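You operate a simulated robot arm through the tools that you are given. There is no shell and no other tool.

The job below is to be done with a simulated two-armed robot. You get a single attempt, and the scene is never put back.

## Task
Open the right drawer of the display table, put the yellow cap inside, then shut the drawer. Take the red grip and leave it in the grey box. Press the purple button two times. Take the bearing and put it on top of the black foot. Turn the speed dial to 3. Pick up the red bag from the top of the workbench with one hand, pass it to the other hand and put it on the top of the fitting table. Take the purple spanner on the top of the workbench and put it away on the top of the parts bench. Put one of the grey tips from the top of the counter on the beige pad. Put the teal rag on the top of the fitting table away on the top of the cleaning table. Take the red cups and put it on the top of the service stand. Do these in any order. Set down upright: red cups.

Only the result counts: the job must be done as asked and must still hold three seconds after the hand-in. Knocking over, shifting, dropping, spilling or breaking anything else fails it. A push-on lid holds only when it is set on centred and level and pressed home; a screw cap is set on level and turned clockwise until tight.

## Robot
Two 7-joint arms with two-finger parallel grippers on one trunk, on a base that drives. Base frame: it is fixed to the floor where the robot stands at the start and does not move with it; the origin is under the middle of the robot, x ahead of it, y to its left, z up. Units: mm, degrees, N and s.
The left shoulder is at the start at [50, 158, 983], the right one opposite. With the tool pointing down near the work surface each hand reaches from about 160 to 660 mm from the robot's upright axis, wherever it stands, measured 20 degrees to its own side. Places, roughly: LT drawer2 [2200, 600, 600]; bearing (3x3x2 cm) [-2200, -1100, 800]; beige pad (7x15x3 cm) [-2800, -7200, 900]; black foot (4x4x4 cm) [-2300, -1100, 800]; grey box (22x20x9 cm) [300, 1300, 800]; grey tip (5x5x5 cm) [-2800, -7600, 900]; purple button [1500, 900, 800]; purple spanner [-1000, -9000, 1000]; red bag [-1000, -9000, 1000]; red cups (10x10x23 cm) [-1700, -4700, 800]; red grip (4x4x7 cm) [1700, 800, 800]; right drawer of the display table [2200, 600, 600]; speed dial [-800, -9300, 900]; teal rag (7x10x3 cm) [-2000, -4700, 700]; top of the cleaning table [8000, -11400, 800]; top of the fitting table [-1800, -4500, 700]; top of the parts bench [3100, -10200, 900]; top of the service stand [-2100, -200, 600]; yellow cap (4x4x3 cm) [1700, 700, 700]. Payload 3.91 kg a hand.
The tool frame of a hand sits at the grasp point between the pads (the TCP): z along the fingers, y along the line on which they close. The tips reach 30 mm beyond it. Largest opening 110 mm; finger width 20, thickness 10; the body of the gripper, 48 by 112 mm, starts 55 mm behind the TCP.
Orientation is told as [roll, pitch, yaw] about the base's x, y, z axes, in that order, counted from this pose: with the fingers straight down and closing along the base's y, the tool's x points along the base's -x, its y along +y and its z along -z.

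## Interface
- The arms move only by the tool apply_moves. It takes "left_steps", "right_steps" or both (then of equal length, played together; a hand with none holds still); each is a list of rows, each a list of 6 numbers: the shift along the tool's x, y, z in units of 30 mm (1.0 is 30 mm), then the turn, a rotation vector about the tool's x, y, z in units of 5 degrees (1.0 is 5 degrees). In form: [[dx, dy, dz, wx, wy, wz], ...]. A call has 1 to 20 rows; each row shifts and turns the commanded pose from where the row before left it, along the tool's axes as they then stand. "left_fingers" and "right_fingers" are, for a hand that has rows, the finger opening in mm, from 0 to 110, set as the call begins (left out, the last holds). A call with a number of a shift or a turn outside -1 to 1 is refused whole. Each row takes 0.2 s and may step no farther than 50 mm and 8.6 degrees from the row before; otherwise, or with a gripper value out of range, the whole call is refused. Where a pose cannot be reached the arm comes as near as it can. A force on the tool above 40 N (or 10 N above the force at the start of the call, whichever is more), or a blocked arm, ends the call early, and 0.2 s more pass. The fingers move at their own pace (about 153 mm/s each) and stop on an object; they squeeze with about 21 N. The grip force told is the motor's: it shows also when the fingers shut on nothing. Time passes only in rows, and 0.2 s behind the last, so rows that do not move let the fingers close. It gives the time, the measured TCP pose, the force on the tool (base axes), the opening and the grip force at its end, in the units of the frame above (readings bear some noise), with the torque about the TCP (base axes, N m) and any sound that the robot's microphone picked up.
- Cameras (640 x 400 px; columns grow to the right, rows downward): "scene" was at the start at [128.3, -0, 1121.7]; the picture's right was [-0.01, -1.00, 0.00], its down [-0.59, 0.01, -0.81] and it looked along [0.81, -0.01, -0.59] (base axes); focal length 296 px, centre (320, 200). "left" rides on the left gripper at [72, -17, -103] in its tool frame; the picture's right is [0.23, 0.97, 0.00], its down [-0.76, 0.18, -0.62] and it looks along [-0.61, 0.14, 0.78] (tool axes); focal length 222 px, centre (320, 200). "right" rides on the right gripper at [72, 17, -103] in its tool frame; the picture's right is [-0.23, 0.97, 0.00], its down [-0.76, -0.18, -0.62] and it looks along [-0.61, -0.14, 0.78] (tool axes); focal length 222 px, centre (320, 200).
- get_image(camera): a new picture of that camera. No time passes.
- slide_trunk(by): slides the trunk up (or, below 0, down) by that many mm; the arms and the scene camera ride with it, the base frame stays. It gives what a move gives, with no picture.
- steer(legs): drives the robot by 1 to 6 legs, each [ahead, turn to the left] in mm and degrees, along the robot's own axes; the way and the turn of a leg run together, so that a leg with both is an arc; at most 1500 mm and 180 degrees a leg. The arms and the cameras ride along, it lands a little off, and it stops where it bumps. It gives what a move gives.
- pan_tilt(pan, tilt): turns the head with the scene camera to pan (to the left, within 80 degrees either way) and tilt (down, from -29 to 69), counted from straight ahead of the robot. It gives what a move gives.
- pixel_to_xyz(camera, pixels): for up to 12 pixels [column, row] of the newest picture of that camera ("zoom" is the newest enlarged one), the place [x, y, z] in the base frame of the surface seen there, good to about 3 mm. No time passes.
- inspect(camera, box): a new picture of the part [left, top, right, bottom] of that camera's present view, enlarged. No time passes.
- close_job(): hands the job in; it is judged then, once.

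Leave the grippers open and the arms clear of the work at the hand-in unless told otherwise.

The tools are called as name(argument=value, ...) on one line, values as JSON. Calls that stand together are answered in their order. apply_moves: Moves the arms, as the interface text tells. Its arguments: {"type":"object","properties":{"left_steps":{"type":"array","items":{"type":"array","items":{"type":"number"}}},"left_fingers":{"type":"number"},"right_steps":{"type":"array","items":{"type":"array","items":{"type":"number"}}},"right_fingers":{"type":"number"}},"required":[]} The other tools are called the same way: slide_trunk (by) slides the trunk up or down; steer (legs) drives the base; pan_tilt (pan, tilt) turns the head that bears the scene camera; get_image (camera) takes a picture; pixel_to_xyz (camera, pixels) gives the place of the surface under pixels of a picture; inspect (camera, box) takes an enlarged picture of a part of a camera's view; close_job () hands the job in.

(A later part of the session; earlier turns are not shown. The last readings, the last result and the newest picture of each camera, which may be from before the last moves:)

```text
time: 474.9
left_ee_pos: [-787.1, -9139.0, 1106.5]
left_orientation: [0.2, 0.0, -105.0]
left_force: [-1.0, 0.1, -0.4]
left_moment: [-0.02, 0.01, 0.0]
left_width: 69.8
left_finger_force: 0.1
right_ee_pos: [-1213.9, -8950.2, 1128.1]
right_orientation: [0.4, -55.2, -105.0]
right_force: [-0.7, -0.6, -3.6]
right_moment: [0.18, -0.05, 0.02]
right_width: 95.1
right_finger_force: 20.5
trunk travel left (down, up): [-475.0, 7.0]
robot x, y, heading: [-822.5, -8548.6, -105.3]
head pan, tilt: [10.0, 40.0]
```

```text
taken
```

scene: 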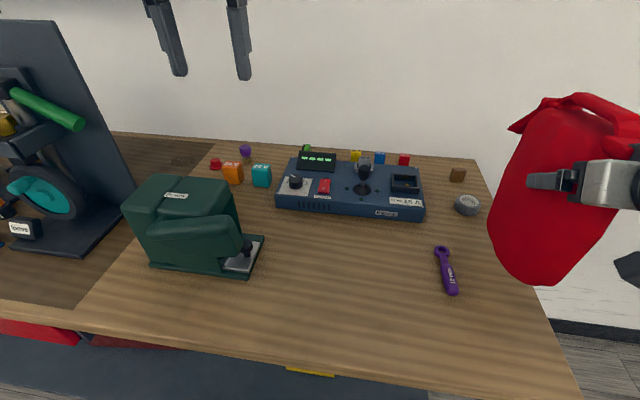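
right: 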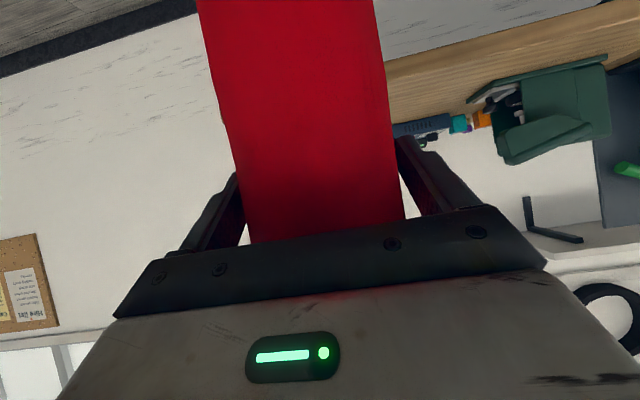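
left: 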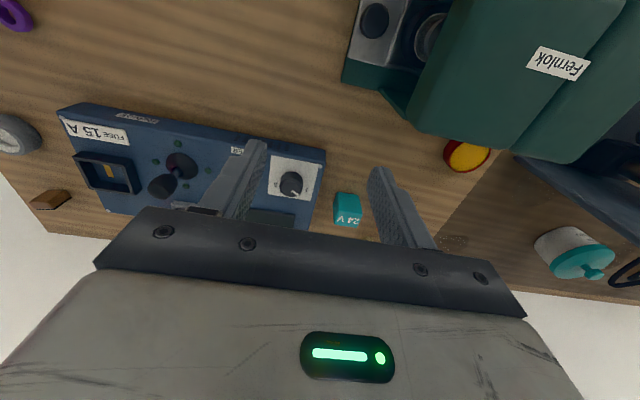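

inspect(camera="left", box=[255, 145, 335, 215])

pixel_to_xyz(camera="left", pixels=[[291, 178], [283, 180], [300, 182], [290, 190], [272, 162], [315, 165], [300, 200]])

```text
5.71 times, centred on (295, 180) of left
```

zoom: 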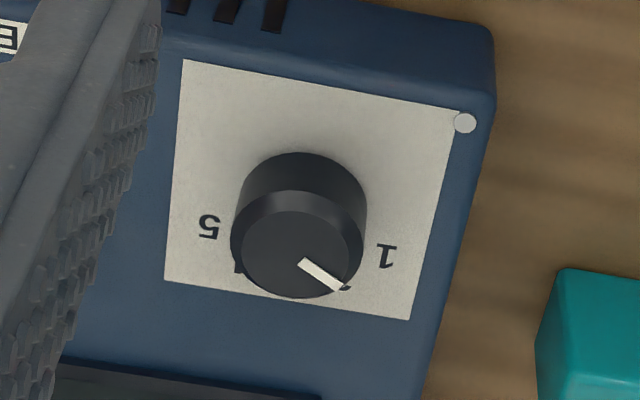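

```text
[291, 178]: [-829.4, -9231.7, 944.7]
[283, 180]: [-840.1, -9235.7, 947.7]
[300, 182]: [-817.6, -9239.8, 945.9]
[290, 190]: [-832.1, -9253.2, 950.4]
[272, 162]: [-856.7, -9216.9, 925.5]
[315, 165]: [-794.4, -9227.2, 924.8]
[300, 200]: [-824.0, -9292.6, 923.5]
```

The dial has 1 at left, 3 straight ahead, 5 at right (about 30° apart); its white pointer now stands at 1. I need to turn it about 60° clockwise. I'll grip the knob with the left hand tilted 22° for reach, starting 30° counter-clockwise. First I turn and tilt the hand.

apply_moves(left_steps=[[0, 0, 0, 0, 0, -1], [0, 0, 0, 0, 0, -1], [0, 0, 0, 0, 0, -1], [0, 0, 0, 0, 0, -1], [0, 0, 0, 0, 0, -1], [0, 0, 0, 0, 0, -1], [0, 0, 0, 0, -1, 0], [0, 0, 0, 0, -1, 0], [0, 0, 0, 0, -1, 0], [0, 0, 0, 0, -1, 0], [0, 0, 0, 0, -0.4, 0], [0, 0, 0, 0, 0, 0]], left_fingers=62)

get_image(camera="scene")

```text
time: 477.5
left_ee_pos: [-785.5, -9139.0, 1109.7]
left_orientation: [0.3, -22.1, -75.0]
left_force: [0.7, -0.8, -0.2]
left_moment: [0.02, -0.02, -0.01]
left_width: 62.0
left_finger_force: 0.1
right_ee_pos: [-1213.3, -8949.4, 1129.1]
right_orientation: [0.4, -55.2, -105.0]
right_force: [0.3, -0.6, -3.6]
right_moment: [0.18, 0.0, 0.0]
right_width: 95.2
right_finger_force: 21.1
trunk travel left (down, up): [-475.0, 7.0]
robot x, y, heading: [-816.3, -8550.8, -105.0]
head pan, tilt: [10.0, 40.0]
```

```text
taken
```

scene: 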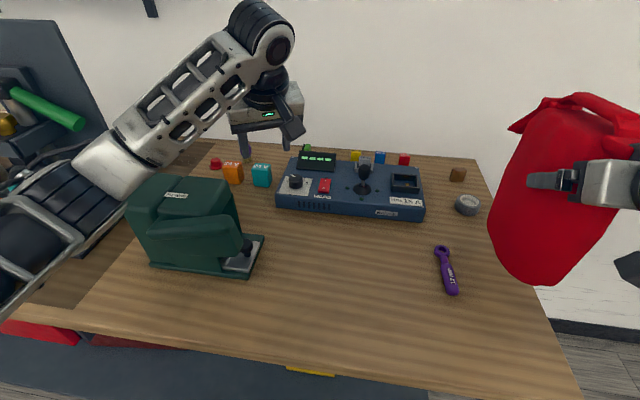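

pixel_to_xyz(camera="scene", pixels=[[175, 135], [150, 160], [120, 180], [210, 95], [90, 200], [60, 240], [130, 140]])

```text
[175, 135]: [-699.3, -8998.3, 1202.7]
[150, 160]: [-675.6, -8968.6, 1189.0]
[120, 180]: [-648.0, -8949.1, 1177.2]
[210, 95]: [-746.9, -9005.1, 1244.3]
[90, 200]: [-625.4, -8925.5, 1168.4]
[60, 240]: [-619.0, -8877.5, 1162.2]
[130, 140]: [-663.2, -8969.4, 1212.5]
```

The left forearm would come too close to the green device. Better: deliver the bag first and do the dial later with the free right hand, whose arm comes from the clear side. I retract the left hand.

apply_moves(left_steps=[[0.3, 0, -0.7, 0, 1, 0], [0.3, 0, -0.7, 0, 1, 0], [0.3, 0, -0.7, 0, 1, 0], [0.3, 0, -0.7, 0, 1, 0], [0.3, 0, -0.7, 0, 0.4, 0], [0.3, 0, 0, 0, 0, 1], [0.3, 0, 0, 0, 0, 1], [0.3, 0, 0, 0, 0, 1], [0.3, 0, 0, 0, 0, 1], [0.3, 0, 0, 0, 0, 1], [0.3, 0, 0, 0, 0, 1], [0.8, 0, 0, 0, 0, 0], [0.8, 0, 0, 0, 0, 0], [0.8, 0, 0, 0, 0, 0], [0.8, 0, 0, 0, 0, 0]])

steer(legs=[[-450, 0]])

get_image(camera="scene")

```text
time: 480.7
left_ee_pos: [-782.7, -8928.1, 1200.4]
left_orientation: [0.3, 0.1, -105.0]
left_force: [0.3, 0.2, -0.2]
left_moment: [-0.02, -0.02, 0.02]
left_width: 62.1
left_finger_force: 0.1
right_ee_pos: [-1213.5, -8949.9, 1128.2]
right_orientation: [0.4, -55.2, -105.0]
right_force: [0.1, -0.2, -4.4]
right_moment: [0.18, -0.02, -0.01]
right_width: 94.8
right_finger_force: 20.7
trunk travel left (down, up): [-475.0, 7.0]
robot x, y, heading: [-820.5, -8551.6, -105.1]
head pan, tilt: [10.0, 40.0]
```

```text
time: 483.5
left_ee_pos: [-665.0, -8489.9, 1200.4]
left_orientation: [0.4, 0.1, -105.4]
left_force: [-1.1, 0.1, 0.7]
left_moment: [0.02, -0.02, 0.03]
left_width: 62.0
left_finger_force: 0.0
right_ee_pos: [-1094.8, -8508.3, 1128.7]
right_orientation: [0.3, -55.2, -105.5]
right_force: [0.4, -0.8, -3.1]
right_moment: [0.16, -0.04, 0.02]
right_width: 95.0
right_finger_force: 21.3
trunk travel left (down, up): [-475.0, 7.0]
robot x, y, heading: [-702.3, -8113.9, -105.7]
head pan, tilt: [10.0, 40.0]
```

```text
taken
```

scene: 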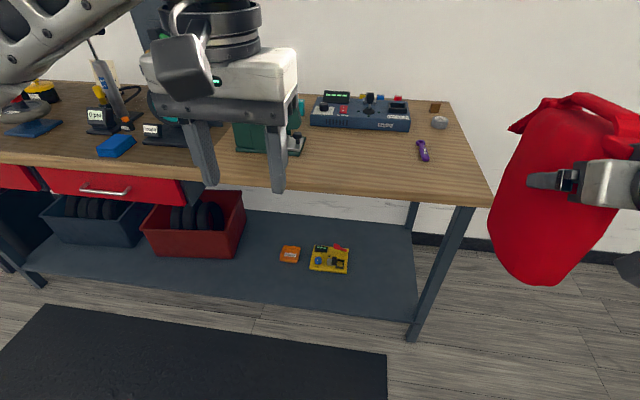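

I reverse along the way I came, then drive to the right-hand aisle of the fitting table.

steer(legs=[[-1200, 0], [0, -90], [1350, 0], [1350, 0]])

pan_tilt(pan=0, tilt=20)

get_image(camera="scene")

```text
time: 505.0
left_ee_pos: [-3289.1, -6385.6, 1201.8]
left_orientation: [0.3, 0.0, 165.6]
left_force: [0.4, 0.3, 0.6]
left_moment: [0.01, 0.01, -0.02]
left_width: 62.0
left_finger_force: 0.0
right_ee_pos: [-3311.1, -5957.7, 1124.5]
right_orientation: [0.4, -54.1, 165.9]
right_force: [9.8, -2.9, -1.9]
right_moment: [0.08, 0.35, 0.05]
right_width: 95.5
right_finger_force: 21.3
trunk travel left (down, up): [-475.0, 7.0]
robot x, y, heading: [-2910.9, -6343.5, 165.4]
head pan, tilt: [10.0, 40.0]
stopped in leg 4: the force on the tool passed its limit at 79 N (the readings are from after the stop); the commanded pose is now the measured one
```

```text
time: 505.8
left_ee_pos: [-3288.6, -6385.2, 1201.2]
left_orientation: [0.3, 0.0, 165.7]
left_force: [0.0, -0.1, 0.0]
left_moment: [-0.01, 0.01, -0.02]
left_width: 62.1
left_finger_force: 0.0
right_ee_pos: [-3310.5, -5957.2, 1125.2]
right_orientation: [0.4, -54.2, 165.9]
right_force: [15.3, -5.6, -4.0]
right_moment: [-0.03, -0.31, 0.05]
right_width: 95.5
right_finger_force: 21.1
trunk travel left (down, up): [-475.0, 7.0]
robot x, y, heading: [-2909.4, -6345.2, 165.5]
head pan, tilt: [0.0, 20.0]
```

```text
taken
```

scene: 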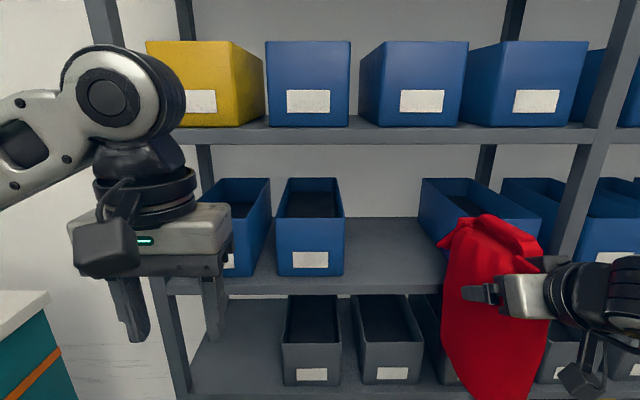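

The bag touched the storage rack, which reaches farther than I thought. I back off right away and inspect whether anything was displaced.

steer(legs=[[-250, 0]])

get_image(camera="scene")

```text
time: 507.6
left_ee_pos: [-3048.7, -6446.0, 1200.2]
left_orientation: [0.3, 0.1, 165.5]
left_force: [0.0, -0.5, 0.1]
left_moment: [0.01, 0.01, -0.02]
left_width: 62.2
left_finger_force: 0.1
right_ee_pos: [-3069.9, -6018.6, 1126.2]
right_orientation: [0.3, -54.3, 165.6]
right_force: [0.5, -0.5, -2.8]
right_moment: [-0.04, -0.12, -0.03]
right_width: 95.8
right_finger_force: 21.6
trunk travel left (down, up): [-475.0, 7.0]
robot x, y, heading: [-2670.0, -6405.4, 165.4]
head pan, tilt: [0.0, 20.0]
```

```text
taken
```

scene: 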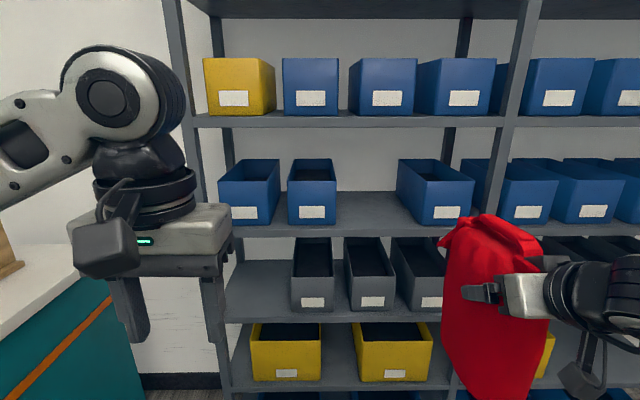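

pixel_to_xyz(camera="scene", pixels=[[250, 205], [312, 200], [450, 205], [525, 200], [590, 200], [370, 228], [312, 295], [370, 290], [430, 295], [232, 90], [380, 90], [470, 90]])

inspect(camera="scene", box=[380, 130, 640, 320])

```text
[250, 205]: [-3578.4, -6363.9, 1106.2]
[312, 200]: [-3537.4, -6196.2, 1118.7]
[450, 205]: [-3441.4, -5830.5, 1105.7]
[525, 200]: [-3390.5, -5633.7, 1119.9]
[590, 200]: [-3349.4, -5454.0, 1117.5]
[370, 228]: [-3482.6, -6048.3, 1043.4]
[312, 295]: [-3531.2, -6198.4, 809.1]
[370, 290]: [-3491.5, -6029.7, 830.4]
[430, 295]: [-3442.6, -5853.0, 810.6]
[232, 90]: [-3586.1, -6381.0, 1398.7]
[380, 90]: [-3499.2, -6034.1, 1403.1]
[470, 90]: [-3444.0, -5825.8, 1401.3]
```

```text
2.11 times, centred on (510, 225) of scene
```

zoom: 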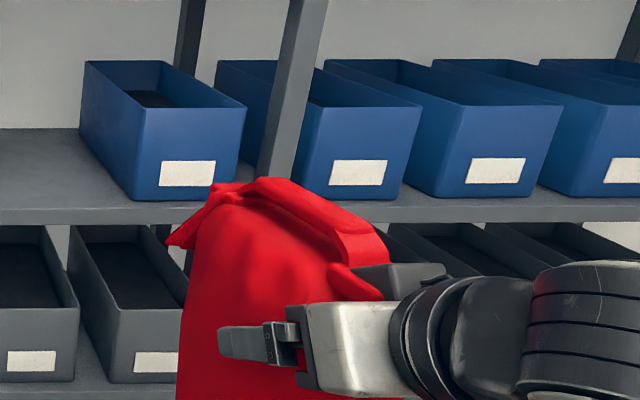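

The bins are all in line (fronts at U≈-1810); nothing was displaced. I check the bag in the right hand.

get_image(camera="right")

pixel_to_xyz(camera="scene", pixels=[[500, 240], [460, 225], [540, 240], [460, 300], [450, 340], [500, 330], [470, 390], [520, 390]])

```text
taken
```

right: 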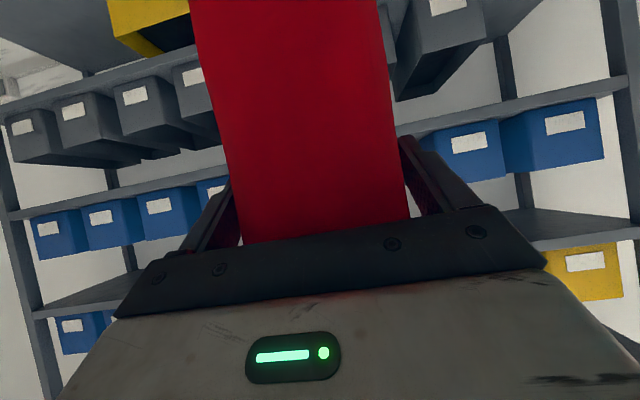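

```text
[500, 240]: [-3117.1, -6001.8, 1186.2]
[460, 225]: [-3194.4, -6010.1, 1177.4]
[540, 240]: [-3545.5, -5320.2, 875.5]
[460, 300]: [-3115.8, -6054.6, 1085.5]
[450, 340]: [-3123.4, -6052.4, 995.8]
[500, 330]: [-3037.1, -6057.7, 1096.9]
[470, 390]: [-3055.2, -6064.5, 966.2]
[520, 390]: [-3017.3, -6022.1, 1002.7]
```

The bag is still held firmly. I turn right and drive up the aisle between rack and table, keeping the middle.

steer(legs=[[0, -77.7], [1400, 0], [0, -12.3]])

get_image(camera="scene")

```text
time: 518.8
left_ee_pos: [-2648.7, -4612.1, 1201.3]
left_orientation: [0.3, 0.1, 75.4]
left_force: [-0.1, 0.5, -0.2]
left_moment: [-0.01, -0.02, -0.01]
left_width: 62.1
left_finger_force: 0.0
right_ee_pos: [-2219.3, -4590.2, 1125.7]
right_orientation: [0.5, -54.3, 75.6]
right_force: [0.6, 0.7, -4.2]
right_moment: [-0.13, 0.04, 0.02]
right_width: 95.6
right_finger_force: 21.6
trunk travel left (down, up): [-475.0, 7.0]
robot x, y, heading: [-2607.0, -4988.0, 75.1]
head pan, tilt: [0.0, 20.0]
```

```text
taken
```

scene: 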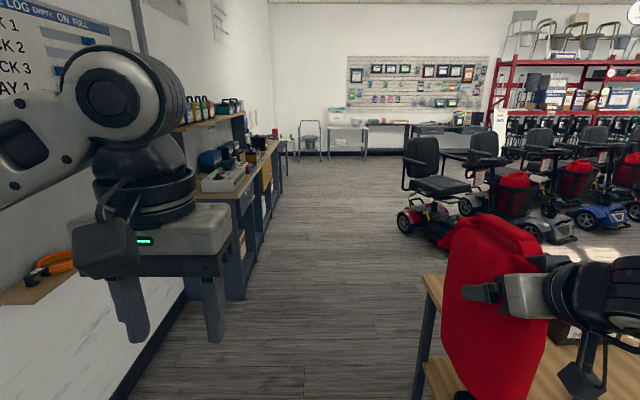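

I drive 590 mm more and turn right to face the fitting table.

steer(legs=[[590, 0], [0, -90]])

pan_tilt(pan=0, tilt=42)

get_image(camera="scene")

```text
time: 526.0
left_ee_pos: [-2078.1, -4376.2, 1201.8]
left_orientation: [0.3, 0.1, -14.4]
left_force: [0.1, 0.7, 0.5]
left_moment: [0.0, 0.02, -0.02]
left_width: 61.9
left_finger_force: 0.0
right_ee_pos: [-2057.3, -4803.9, 1125.0]
right_orientation: [0.4, -54.4, -14.2]
right_force: [0.4, 0.1, -3.3]
right_moment: [0.0, 0.13, 0.01]
right_width: 95.4
right_finger_force: 21.0
trunk travel left (down, up): [-475.0, 7.0]
robot x, y, heading: [-2454.9, -4415.7, -14.4]
head pan, tilt: [0.0, 20.0]
```

```text
time: 526.9
left_ee_pos: [-2077.3, -4376.4, 1200.2]
left_orientation: [0.3, 0.1, -14.5]
left_force: [-0.6, 0.1, 0.2]
left_moment: [0.01, 0.01, -0.01]
left_width: 62.0
left_finger_force: 0.0
right_ee_pos: [-2055.6, -4805.7, 1124.4]
right_orientation: [0.4, -54.1, -14.2]
right_force: [0.0, -0.4, -2.4]
right_moment: [0.05, 0.1, 0.02]
right_width: 95.3
right_finger_force: 21.2
trunk travel left (down, up): [-475.0, 7.0]
robot x, y, heading: [-2453.7, -4417.6, -14.5]
head pan, tilt: [0.0, 42.0]
```

```text
taken
```

scene: 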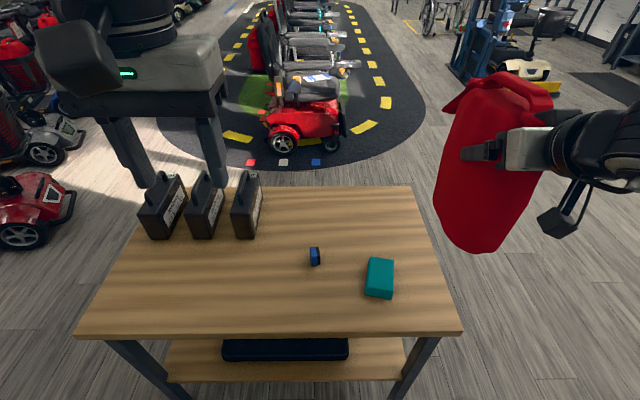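

pixel_to_xyz(camera="scene", pixels=[[410, 190], [455, 325], [330, 195], [350, 220], [380, 280], [393, 262], [366, 293], [314, 252], [255, 215], [380, 220], [330, 300], [245, 178]])

pixel_to_xyz(camera="scene", pixels=[[440, 110], [470, 85], [520, 90], [440, 180], [470, 240], [500, 245], [520, 200], [480, 150]])

```text
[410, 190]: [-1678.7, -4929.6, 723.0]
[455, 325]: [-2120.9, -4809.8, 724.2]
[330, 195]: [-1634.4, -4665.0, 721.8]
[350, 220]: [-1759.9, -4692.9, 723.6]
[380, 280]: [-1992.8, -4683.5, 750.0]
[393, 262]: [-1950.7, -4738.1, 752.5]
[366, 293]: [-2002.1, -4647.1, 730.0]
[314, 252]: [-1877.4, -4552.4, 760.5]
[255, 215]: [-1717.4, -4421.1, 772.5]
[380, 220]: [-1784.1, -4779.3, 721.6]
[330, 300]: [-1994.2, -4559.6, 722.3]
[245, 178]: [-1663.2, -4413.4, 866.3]
```

```text
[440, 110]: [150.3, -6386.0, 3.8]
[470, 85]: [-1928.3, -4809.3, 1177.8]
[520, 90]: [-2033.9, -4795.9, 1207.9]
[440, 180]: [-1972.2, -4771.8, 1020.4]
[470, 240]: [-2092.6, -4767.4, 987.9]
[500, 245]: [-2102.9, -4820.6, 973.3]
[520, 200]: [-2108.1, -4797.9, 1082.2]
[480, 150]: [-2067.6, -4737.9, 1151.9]
```

The bag droops forward about 16° in the right hand; I'll correct that with the wrist before setting it down. I drive 100 mm closer, then carry the bag over the free part of the table and level it.

steer(legs=[[100, -0.5]])

apply_moves(right_steps=[[-0.295, 0.8125, 0.409, 0, 0, 0], [-0.295, 0.8125, 0.409, 0, 0, 0], [-0.295, 0.8125, 0.409, 0, 0, 0], [-0.295, 0.8125, 0.409, 0, 0, 0], [-0.295, 0.8125, 0.409, 0, 0, 0], [-0.295, 0.8125, 0.409, 0, 0, 0], [-0.295, 0.8125, 0.409, 0, 0, 0], [-0.295, 0.8125, 0.409, 0, 0, 0], [0, 0, 0, 0, -0.8, 0], [0, 0, 0, 0, -0.8, 0], [0, 0, 0, 0, -0.8, 0], [0, 0, 0, 0, -0.8, 0], [0, 0, 0, 0, 0, 0]])

get_image(camera="scene")

```text
time: 528.0
left_ee_pos: [-1978.9, -4406.2, 1200.3]
left_orientation: [0.3, 0.2, -14.8]
left_force: [0.3, -0.2, -0.5]
left_moment: [-0.02, 0.05, -0.03]
left_width: 61.6
left_finger_force: 0.1
right_ee_pos: [-1960.9, -4834.9, 1125.1]
right_orientation: [0.4, -54.3, -14.8]
right_force: [0.6, -0.2, -3.8]
right_moment: [0.01, 0.12, 0.03]
right_width: 95.4
right_finger_force: 20.7
trunk travel left (down, up): [-475.0, 7.0]
robot x, y, heading: [-2361.0, -4441.9, -15.3]
head pan, tilt: [0.0, 42.0]
```

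```text
time: 530.8
left_ee_pos: [-1979.4, -4406.6, 1200.3]
left_orientation: [0.3, 0.0, -14.9]
left_force: [-0.4, 0.4, 0.1]
left_moment: [-0.02, -0.01, 0.04]
left_width: 62.2
left_finger_force: 0.0
right_ee_pos: [-1795.9, -4675.9, 1125.3]
right_orientation: [0.7, -70.3, -15.1]
right_force: [-0.2, 0.9, -3.6]
right_moment: [0.05, 0.17, 0.01]
right_width: 95.5
right_finger_force: 21.2
trunk travel left (down, up): [-475.0, 7.0]
robot x, y, heading: [-2359.6, -4437.6, -15.2]
head pan, tilt: [0.0, 42.0]
```

```text
taken
```

scene: 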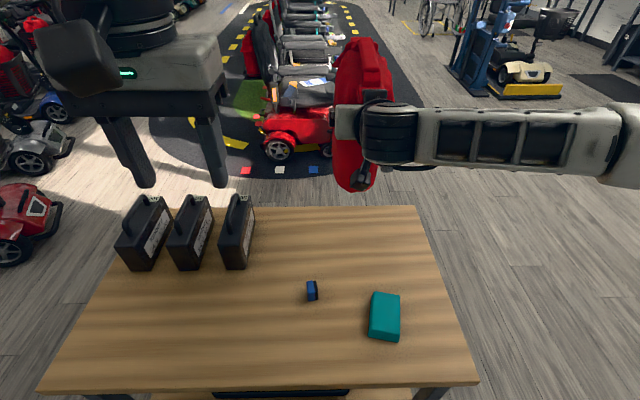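

pixel_to_xyz(camera="scene", pixels=[[345, 70], [340, 95], [343, 160], [347, 185], [365, 45], [385, 60], [372, 80], [338, 120]])

inspect(camera="scene", box=[300, 20, 440, 200])

```text
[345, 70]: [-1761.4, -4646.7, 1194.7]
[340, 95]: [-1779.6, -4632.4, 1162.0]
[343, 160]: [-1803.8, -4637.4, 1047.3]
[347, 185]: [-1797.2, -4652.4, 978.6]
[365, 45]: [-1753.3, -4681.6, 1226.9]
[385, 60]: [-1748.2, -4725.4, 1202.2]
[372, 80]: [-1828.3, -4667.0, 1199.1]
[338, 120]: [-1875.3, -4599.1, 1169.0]
```

```text
2.22 times, centred on (370, 110) of scene
```

zoom: 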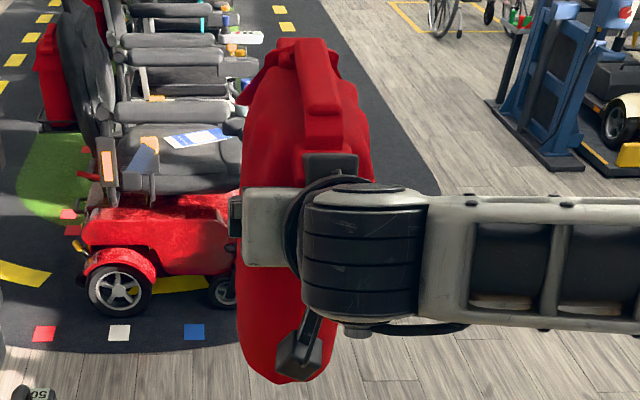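

The bag hangs upright now. I lower the trunk 210 mm.

slide_trunk(by=-210)

get_image(camera="scene")

get_image(camera="right")

```text
time: 533.1
left_ee_pos: [-1979.6, -4405.1, 989.6]
left_orientation: [0.3, 0.1, -14.9]
left_force: [-0.3, 0.9, 0.4]
left_moment: [-0.03, 0.01, 0.01]
left_width: 62.0
left_finger_force: 0.0
right_ee_pos: [-1796.7, -4675.7, 915.3]
right_orientation: [0.8, -70.3, -15.1]
right_force: [-0.1, 0.5, -3.7]
right_moment: [0.04, 0.21, 0.0]
right_width: 95.4
right_finger_force: 20.6
trunk travel left (down, up): [-265.0, 217.0]
robot x, y, heading: [-2361.9, -4442.9, -15.0]
head pan, tilt: [0.0, 42.0]
```

```text
taken
```

scene: 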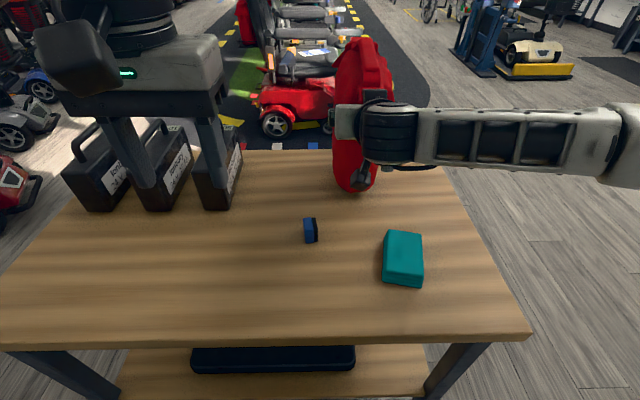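

```text
taken
```

right: 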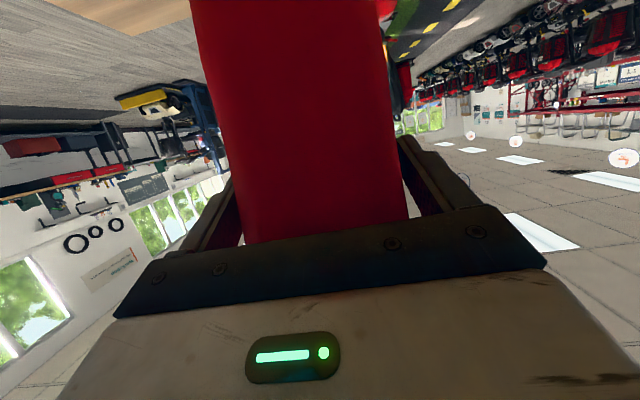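

I lower in small steps until the bag touches the table.

apply_moves(right_steps=[[0.157, 0, 0.056, 0, 0, 0], [0.157, 0, 0.056, 0, 0, 0], [0, 0, 0, 0, 0, 0]])

apply_moves(right_steps=[[0.0627, 0, 0.0228, 0, 0, 0], [0.0627, 0, 0.0228, 0, 0, 0], [0, 0, 0, 0, 0, 0]])

```text
time: 533.9
left_ee_pos: [-1980.8, -4405.6, 990.0]
left_orientation: [0.3, 0.0, -14.9]
left_force: [-0.7, -0.1, -0.5]
left_moment: [-0.02, 0.01, -0.01]
left_width: 61.9
left_finger_force: 0.1
right_ee_pos: [-1796.6, -4674.6, 905.2]
right_orientation: [0.8, -70.3, -15.1]
right_force: [-0.1, 0.4, -2.9]
right_moment: [0.04, 0.2, -0.02]
right_width: 95.2
right_finger_force: 21.2
trunk travel left (down, up): [-265.0, 217.0]
robot x, y, heading: [-2359.2, -4442.1, -15.2]
head pan, tilt: [0.0, 42.0]
```

```text
time: 534.7
left_ee_pos: [-1981.3, -4405.6, 991.2]
left_orientation: [0.3, 0.1, -15.0]
left_force: [0.0, -0.3, 1.5]
left_moment: [-0.02, -0.01, 0.03]
left_width: 62.1
left_finger_force: 0.1
right_ee_pos: [-1796.0, -4674.1, 904.9]
right_orientation: [0.9, -70.8, -15.3]
right_force: [-0.4, 0.5, 9.6]
right_moment: [0.03, 0.11, -0.01]
right_width: 95.3
right_finger_force: 20.5
trunk travel left (down, up): [-265.0, 217.0]
robot x, y, heading: [-2360.2, -4442.9, -15.1]
head pan, tilt: [0.0, 42.0]
```

apply_moves(right_steps=[[0.05, 0, 0.018, 0, 0, 0], [0.05, 0, 0.018, 0, 0, 0], [0, 0, 0, 0, 0, 0]])

inspect(camera="scene", box=[290, 20, 470, 210])

```text
time: 535.5
left_ee_pos: [-1982.2, -4404.8, 991.8]
left_orientation: [0.4, -0.2, -14.9]
left_force: [0.0, -0.7, 0.6]
left_moment: [0.02, -0.02, 0.02]
left_width: 62.0
left_finger_force: 0.0
right_ee_pos: [-1795.5, -4675.4, 904.6]
right_orientation: [0.8, -71.1, -15.4]
right_force: [1.8, -1.5, 23.8]
right_moment: [-0.34, -0.43, -0.04]
right_width: 95.3
right_finger_force: 21.2
trunk travel left (down, up): [-265.0, 217.0]
robot x, y, heading: [-2362.8, -4443.0, -15.3]
head pan, tilt: [0.0, 42.0]
```

```text
2.11 times, centred on (380, 115) of scene
```

zoom: 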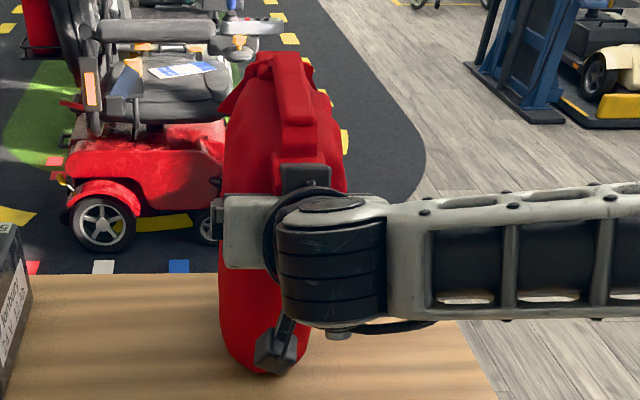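

The bag stands on the table (24 N). I ease off a little and open the fingers.

apply_moves(right_steps=[[-0.06, 0, -0.022, 0, 0, 0], [0, 0, 0, 0, 0, 0]])

apply_moves(right_steps=[[0, 0, 0, 0, 0, 0], [0, 0, 0, 0, 0, 0], [0, 0, 0, 0, 0, 0]], right_fingers=110)

get_image(camera="right")

get_image(camera="scene")

```text
time: 536.1
left_ee_pos: [-1981.9, -4404.3, 989.6]
left_orientation: [0.4, -0.1, -14.9]
left_force: [-0.3, 0.0, 0.8]
left_moment: [0.02, -0.02, 0.0]
left_width: 61.8
left_finger_force: 0.1
right_ee_pos: [-1795.4, -4674.5, 904.2]
right_orientation: [0.8, -70.8, -15.2]
right_force: [5.5, -0.2, 18.8]
right_moment: [-0.19, -1.07, -0.01]
right_width: 95.5
right_finger_force: 21.1
trunk travel left (down, up): [-265.0, 217.0]
robot x, y, heading: [-2357.5, -4439.6, -15.2]
head pan, tilt: [0.0, 42.0]
```

```text
time: 536.9
left_ee_pos: [-1979.5, -4405.3, 990.9]
left_orientation: [0.3, -0.1, -14.9]
left_force: [-1.2, -0.3, 0.0]
left_moment: [0.0, 0.01, 0.02]
left_width: 62.0
left_finger_force: 0.1
right_ee_pos: [-1796.9, -4674.6, 899.4]
right_orientation: [0.6, -70.3, -15.2]
right_force: [0.5, 1.0, 0.7]
right_moment: [-0.02, -0.04, 0.03]
right_width: 110.0
right_finger_force: 0.0
trunk travel left (down, up): [-265.0, 217.0]
robot x, y, heading: [-2358.6, -4441.4, -15.2]
head pan, tilt: [0.0, 42.0]
```

```text
taken
```

right: 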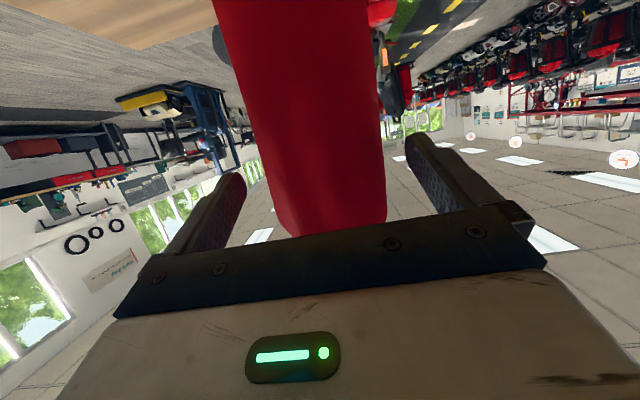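

```text
taken
```

scene: 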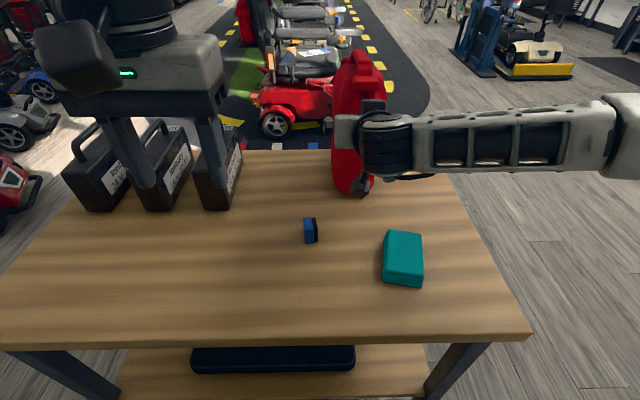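

The bag settled between the open fingers. I withdraw straight back.

apply_moves(right_steps=[[0.15, 0, -0.42, 0, 0, 0], [0.25, 0, -0.7, 0, 0, 0], [0.337, 0, -0.94, 0, 0, 0], [0.337, 0, -0.94, 0, 0, 0], [0.337, 0, -0.94, 0, 0, 0], [0.337, 0, -0.94, 0, 0, 0]])

get_image(camera="scene")

```text
time: 538.3
left_ee_pos: [-1980.7, -4405.4, 991.3]
left_orientation: [0.3, 0.1, -15.0]
left_force: [-0.2, 0.4, 0.2]
left_moment: [0.01, -0.01, 0.02]
left_width: 62.2
left_finger_force: 0.1
right_ee_pos: [-1947.8, -4633.7, 899.6]
right_orientation: [0.8, -70.3, -15.3]
right_force: [0.0, -0.2, -0.1]
right_moment: [0.01, -0.04, 0.03]
right_width: 110.0
right_finger_force: 0.1
trunk travel left (down, up): [-265.0, 217.0]
robot x, y, heading: [-2358.5, -4441.1, -15.0]
head pan, tilt: [0.0, 42.0]
```

```text
taken
```

scene: 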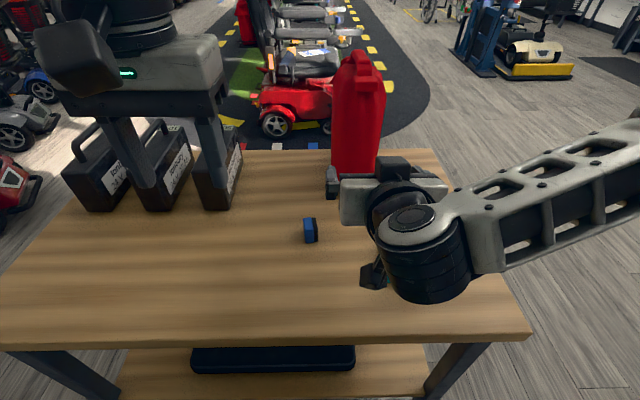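

The bag stands upright on the fitting table. I move the right hand up and to the right and point it down again.

apply_moves(right_steps=[[-0.94, 0, -0.337, 0, 0, 0], [-0.94, 0, -0.337, 0, 0, 0], [-0.6, -0.8, -0.2, 0, 0, 0], [0, -1, 0, 0, 0, 0], [0, -1, 0, 0, 0, 0], [0, -1, 0, 0, 0, 0], [0, -1, 0, 0, 0, 0], [0, -1, 0, 0, 0, 0], [0, -1, 0, 0, 0, 0]])

apply_moves(right_steps=[[0, 0, 0, 0, 1, 0], [0, 0, 0, 0, 1, 0], [0, 0, 0, 0, 1, 0], [0, 0, 0, 0, 1, 0], [0, 0, 0, 0, 1, 0], [0, 0, 0, 0, 1, 0], [0, 0, 0, 0, 1, 0], [0, 0, 0, 0, 1, 0], [0, 0, 0, 0, 1, 0], [0, 0, 0, 0, 1, 0], [0, 0, 0, 0, 1, 0], [0, 0, 0, 0, 1, 0], [0, 0, 0, 0, 1, 0], [0, 0, 0, 0, 1, 0]])

get_image(camera="scene")

```text
time: 540.3
left_ee_pos: [-1980.9, -4404.8, 990.1]
left_orientation: [0.4, 0.1, -14.9]
left_force: [0.1, -0.2, -0.1]
left_moment: [0.01, -0.04, 0.03]
left_width: 62.0
left_finger_force: 0.1
right_ee_pos: [-1999.0, -4833.5, 977.7]
right_orientation: [0.6, -70.3, -14.9]
right_force: [-0.4, -0.2, -0.5]
right_moment: [-0.01, 0.0, 0.0]
right_width: 109.9
right_finger_force: 0.1
trunk travel left (down, up): [-265.0, 217.0]
robot x, y, heading: [-2357.3, -4446.3, -15.1]
head pan, tilt: [0.0, 42.0]
```

```text
time: 543.3
left_ee_pos: [-1979.4, -4404.8, 990.5]
left_orientation: [0.2, 0.0, -15.0]
left_force: [-0.5, 0.4, 0.0]
left_moment: [0.03, 0.02, -0.03]
left_width: 62.1
left_finger_force: 0.1
right_ee_pos: [-1998.5, -4834.5, 978.3]
right_orientation: [0.2, -0.2, -14.5]
right_force: [0.4, -0.9, -0.2]
right_moment: [0.02, 0.0, 0.0]
right_width: 109.9
right_finger_force: 0.1
trunk travel left (down, up): [-265.0, 217.0]
robot x, y, heading: [-2359.5, -4442.6, -15.4]
head pan, tilt: [0.0, 42.0]
```

```text
taken
```

scene: 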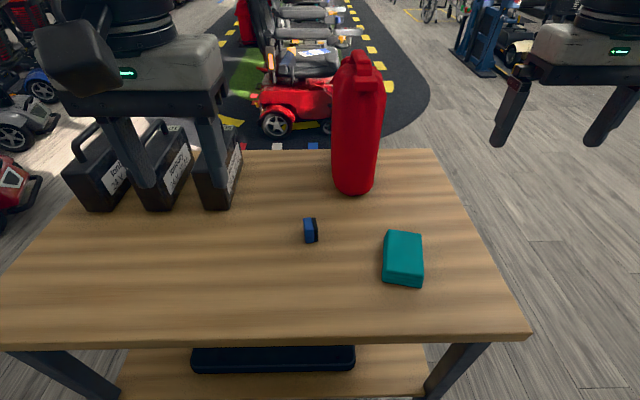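

Both clear. I measure the teal rag.

inspect(camera="scene", box=[350, 210, 450, 300])

pixel_to_xyz(camera="zoom", pixels=[[220, 100], [370, 110], [355, 270], [210, 260], [290, 185], [280, 310], [150, 200], [450, 200]])

```text
4.44 times, centred on (400, 255) of scene
```

zoom: 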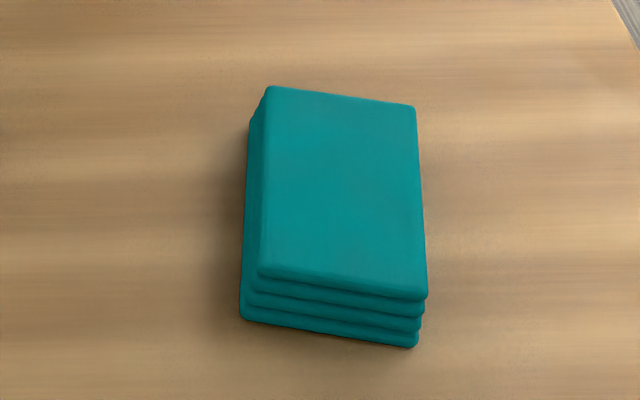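

```text
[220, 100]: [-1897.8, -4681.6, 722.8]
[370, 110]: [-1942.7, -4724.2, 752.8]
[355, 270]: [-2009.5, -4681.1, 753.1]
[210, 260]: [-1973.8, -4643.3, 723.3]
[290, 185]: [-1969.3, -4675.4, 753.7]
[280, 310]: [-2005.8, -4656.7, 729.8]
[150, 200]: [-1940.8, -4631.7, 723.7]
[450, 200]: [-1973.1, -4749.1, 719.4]
```

pixel_to_xyz(camera="zoom", pixels=[[275, 96], [408, 114], [418, 288], [268, 270], [342, 190]])

```text
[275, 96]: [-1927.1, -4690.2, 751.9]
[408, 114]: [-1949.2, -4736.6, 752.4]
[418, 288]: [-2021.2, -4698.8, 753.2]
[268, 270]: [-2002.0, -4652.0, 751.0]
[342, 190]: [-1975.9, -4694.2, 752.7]
```

The rag's centre is (-1975,-4694.5), turned to -26°. I move the right hand farther right, and bring the left hand over the rag, turned to match.

apply_moves(right_steps=[[0.4, -1, 0, 0, 0, 0], [0.4, -1, 0, 0, 0, 0], [0.4, -1, 0, 0, 0, 0], [0.4, -1, 0, 0, 0, 0], [0, 0, 0, 0, 0, 0], [0, 0, 0, 0, 0, 0], [0, 0, 0, 0, 0, 0], [0, 0, 0, 0, 0, 0], [0, 0, 0, 0, 0, 0], [0, 0, 0, 0, 0, 0], [0, 0, 0, 0, 0, 0], [0, 0, 0, 0, 0, 0], [0, 0, 0, 0, 0, 0], [0, 0, 0, 0, 0, 0]], left_steps=[[0, 0, 0, 0, 0, 0], [0, 0, 0, 0, 0, 0], [-0.264, -0.929, 0, 0, 0, 0], [-0.264, -0.929, 0, 0, 0, 0], [-0.264, -0.929, 0, 0, 0, 0], [-0.264, -0.929, 0, 0, 0, 0], [-0.264, -0.929, 0, 0, 0, 0], [-0.264, -0.929, 0, 0, 0, 0], [-0.264, -0.929, 0, 0, 0, 0], [-0.264, -0.929, 0, 0, 0, 0], [-0.264, -0.929, 0, 0, 0, 0], [-0.264, -0.929, 0, 0, 0, 0], [0, 0, 0, 0, 0, 1], [0, 0, 0, 0, 0, 1]], left_fingers=105)

get_image(camera="left")

get_image(camera="scene")

```text
time: 546.3
left_ee_pos: [-1974.7, -4694.6, 988.0]
left_orientation: [0.2, 0.1, -25.1]
left_force: [-0.1, -0.2, -0.4]
left_moment: [0.01, 0.01, 0.0]
left_width: 105.2
left_finger_force: 0.0
right_ee_pos: [-2074.0, -4937.8, 975.8]
right_orientation: [0.2, -0.3, -14.6]
right_force: [0.6, 0.5, -0.9]
right_moment: [0.02, 0.03, 0.01]
right_width: 109.9
right_finger_force: 0.1
trunk travel left (down, up): [-265.0, 217.0]
robot x, y, heading: [-2360.8, -4444.1, -15.0]
head pan, tilt: [0.0, 42.0]
```

```text
taken
```

left: 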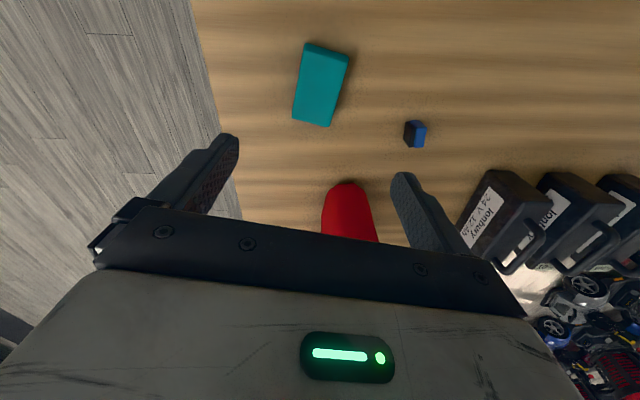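

```text
taken
```

scene: 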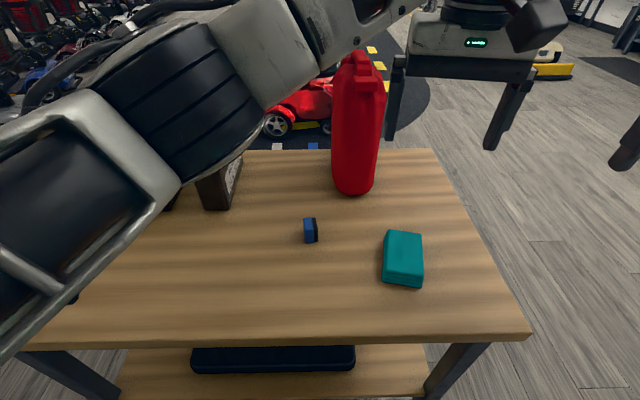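

pixel_to_xyz(camera="left", pixels=[[309, 48], [344, 57], [327, 122], [296, 113], [320, 85]])

pixel_to_xyz(camera="scene", pixels=[[200, 120], [230, 150], [150, 200], [260, 90], [180, 180]])

```text
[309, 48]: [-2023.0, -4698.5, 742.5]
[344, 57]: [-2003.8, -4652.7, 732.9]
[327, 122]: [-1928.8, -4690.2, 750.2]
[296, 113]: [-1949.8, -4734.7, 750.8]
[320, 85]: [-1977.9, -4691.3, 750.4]
```

```text
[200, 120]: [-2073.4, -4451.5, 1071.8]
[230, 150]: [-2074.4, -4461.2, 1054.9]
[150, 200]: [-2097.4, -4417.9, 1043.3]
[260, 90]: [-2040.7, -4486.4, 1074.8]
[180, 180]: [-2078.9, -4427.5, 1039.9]
```

Aligned. I descend to the rag and close on it.

apply_moves(left_steps=[[0, 0, 0.9, 0, 0, 0], [0, 0, 0.9, 0, 0, 0], [0, 0, 0.9, 0, 0, 0], [0, 0, 0.9, 0, 0, 0], [0, 0, 0.9, 0, 0, 0], [0, 0, 0.9, 0, 0, 0], [0, 0, 0.9, 0, 0, 0], [0, 0, 0.7, 0, 0, 0], [0, 0, 0, 0, 0, 0]])

get_image(camera="left")

get_image(camera="scene")

```text
time: 548.3
left_ee_pos: [-1976.6, -4693.8, 777.2]
left_orientation: [0.3, 0.0, -25.0]
left_force: [-0.3, -0.2, -0.2]
left_moment: [-0.03, 0.02, -0.02]
left_width: 105.1
left_finger_force: 0.0
right_ee_pos: [-2075.6, -4937.6, 976.7]
right_orientation: [0.2, -0.3, -14.5]
right_force: [-0.7, 1.0, -0.1]
right_moment: [0.0, -0.01, 0.02]
right_width: 110.1
right_finger_force: 0.0
trunk travel left (down, up): [-265.0, 217.0]
robot x, y, heading: [-2360.6, -4445.4, -15.3]
head pan, tilt: [0.0, 42.0]
```

```text
taken
```

left: 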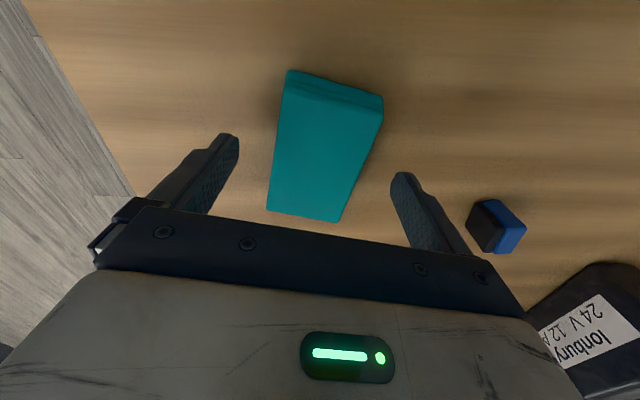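

```text
taken
```

scene: 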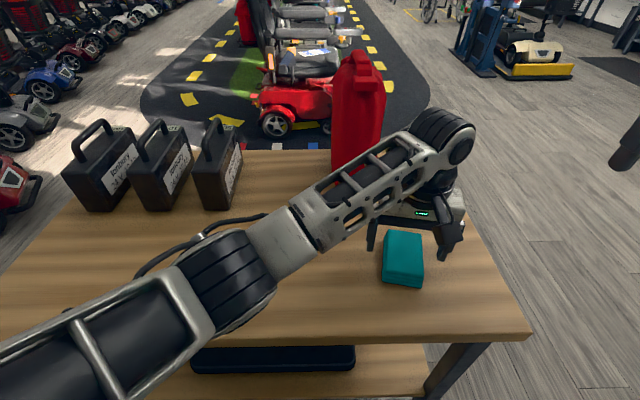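

pixel_to_xyz(camera="scene", pixels=[[240, 320], [270, 280], [200, 345], [320, 250], [390, 205]])

apply_moves(left_steps=[[0, 0, 0.4, 0, 0, 0], [0, 0, 0.25, 0, 0, 0], [0, 0, 0, 0, 0, 0]])

apply_moves(left_steps=[[0, 0, 0, 0, 0, 0], [0, 0, 0, 0, 0, 0], [0, 0, 0, 0, 0, 0], [0, 0, 0, 0, 0, 0]], left_fingers=30)

get_image(camera="left")

```text
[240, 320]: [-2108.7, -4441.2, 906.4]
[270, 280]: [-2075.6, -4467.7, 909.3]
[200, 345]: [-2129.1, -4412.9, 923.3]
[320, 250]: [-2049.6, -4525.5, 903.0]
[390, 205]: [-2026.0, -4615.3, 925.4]
```

```text
time: 549.1
left_ee_pos: [-1974.7, -4694.9, 759.5]
left_orientation: [0.1, 0.1, -24.9]
left_force: [-0.4, 0.2, 1.5]
left_moment: [0.02, 0.03, 0.05]
left_width: 105.1
left_finger_force: 0.0
right_ee_pos: [-2075.4, -4939.5, 976.7]
right_orientation: [0.2, -0.2, -14.4]
right_force: [0.4, -0.7, 0.3]
right_moment: [0.01, 0.02, 0.0]
right_width: 110.1
right_finger_force: 0.0
trunk travel left (down, up): [-265.0, 217.0]
robot x, y, heading: [-2361.3, -4443.7, -15.0]
head pan, tilt: [0.0, 42.0]
```

```text
time: 550.1
left_ee_pos: [-1975.2, -4693.7, 758.4]
left_orientation: [0.4, 0.1, -24.9]
left_force: [-0.5, 0.8, -1.0]
left_moment: [0.02, 0.02, -0.01]
left_width: 64.4
left_finger_force: 20.8
right_ee_pos: [-2076.4, -4937.5, 975.1]
right_orientation: [0.3, -0.4, -14.4]
right_force: [0.0, 0.5, -0.1]
right_moment: [0.01, -0.03, -0.02]
right_width: 110.0
right_finger_force: 0.1
trunk travel left (down, up): [-265.0, 217.0]
robot x, y, heading: [-2360.6, -4442.4, -15.2]
head pan, tilt: [0.0, 42.0]
```

```text
taken
```

left: 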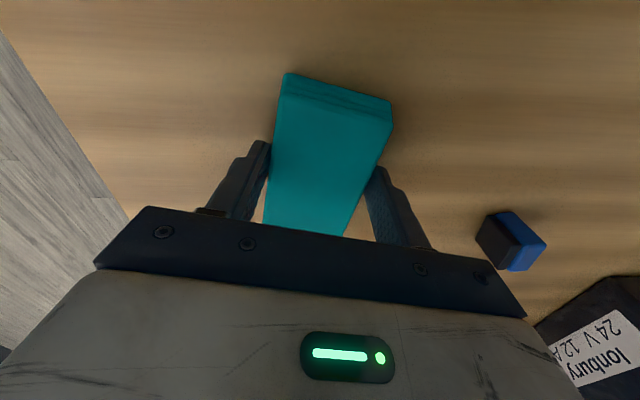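

Gripped (64 mm). I lift the rag and draw it back.

apply_moves(left_steps=[[0, 0, -0.4, 0, 0, 0], [0, 0, -0.8, 0, 0, 0], [0, 0, -0.9, 0, 0, 0], [0, 0, -0.9, 0, 0, 0], [0, 0, -0.9, 0, 0, 0], [0, 0, -0.9, 0, 0, 0], [0, 0, -0.9, 0, 0, 0], [0.4, 0.7, -0.3, 0, 0, 0], [0.4, 0.9, 0, 0, 0, 0], [0.4, 0.9, 0, 0, 0, 0], [0.4, 0.9, 0, 0, 0, 0], [0.4, 0.9, 0, 0, 0, 0], [0.4, 0.9, 0, 0, 0, 0], [0.4, 0.9, 0, 0, 0, 0], [0.3, 0.9, 0, 0, 0, 0]])

get_image(camera="scene")

get_image(camera="left")

```text
time: 553.3
left_ee_pos: [-1971.9, -4464.5, 942.3]
left_orientation: [0.1, 0.0, -25.0]
left_force: [-0.8, 0.5, -0.4]
left_moment: [-0.01, 0.01, 0.04]
left_width: 64.2
left_finger_force: 20.9
right_ee_pos: [-2074.5, -4938.1, 976.8]
right_orientation: [0.2, -0.3, -14.5]
right_force: [-0.8, 0.3, -0.1]
right_moment: [0.01, 0.01, -0.04]
right_width: 110.2
right_finger_force: 0.1
trunk travel left (down, up): [-265.0, 217.0]
robot x, y, heading: [-2358.5, -4443.3, -15.2]
head pan, tilt: [0.0, 42.0]
```

```text
taken
```

scene: 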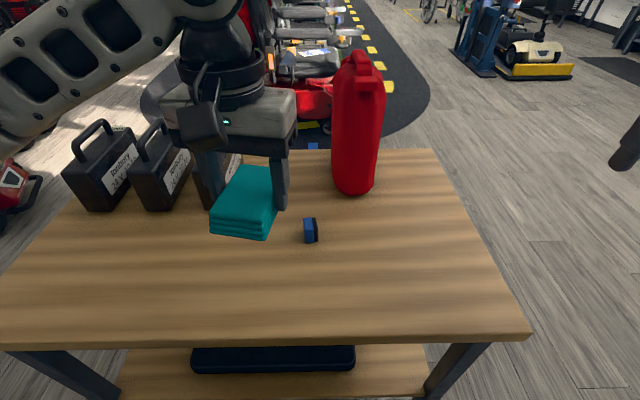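

```text
taken
```

left: 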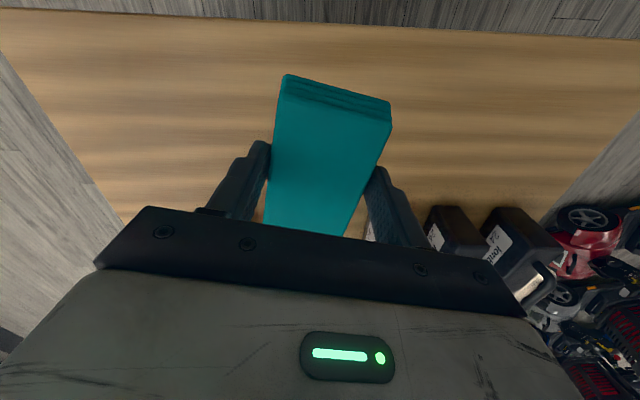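

The rag is held. I back off and drive back toward the workbench, the same way.

steer(legs=[[-120, 0], [0, -90], [1000, 0], [950, 0], [0, 90]])

pan_tilt(pan=0, tilt=18)

get_image(camera="scene")

```text
time: 562.5
left_ee_pos: [-2753.3, -5686.2, 944.1]
left_orientation: [-0.9, -0.5, -116.5]
left_force: [-0.4, 0.2, -1.2]
left_moment: [-0.01, 0.0, 0.0]
left_width: 64.0
left_finger_force: 21.3
right_ee_pos: [-3226.6, -5565.5, 989.5]
right_orientation: [-0.8, -1.0, -106.9]
right_force: [0.2, -1.6, 0.4]
right_moment: [0.0, 0.0, 0.0]
right_width: 109.9
right_finger_force: 0.0
trunk travel left (down, up): [-265.0, 217.0]
robot x, y, heading: [-2730.8, -5301.8, -107.0]
head pan, tilt: [0.0, 42.0]
stopped in leg 3: the robot was blocked; the commanded pose is now the measured one
```

```text
time: 563.4
left_ee_pos: [-2753.4, -5685.5, 941.8]
left_orientation: [-0.9, -0.5, -116.5]
left_force: [-0.4, -0.3, 0.7]
left_moment: [0.0, 0.01, -0.02]
left_width: 64.0
left_finger_force: 21.2
right_ee_pos: [-3227.0, -5566.5, 989.2]
right_orientation: [-0.9, -0.8, -107.0]
right_force: [0.3, 0.2, 0.4]
right_moment: [0.0, 0.01, -0.01]
right_width: 109.9
right_finger_force: 0.0
trunk travel left (down, up): [-265.0, 217.0]
robot x, y, heading: [-2730.0, -5302.7, -107.1]
head pan, tilt: [0.0, 18.0]
```

```text
taken
```

scene: 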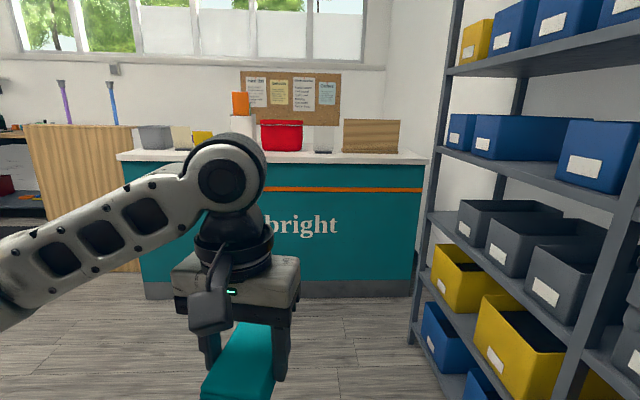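

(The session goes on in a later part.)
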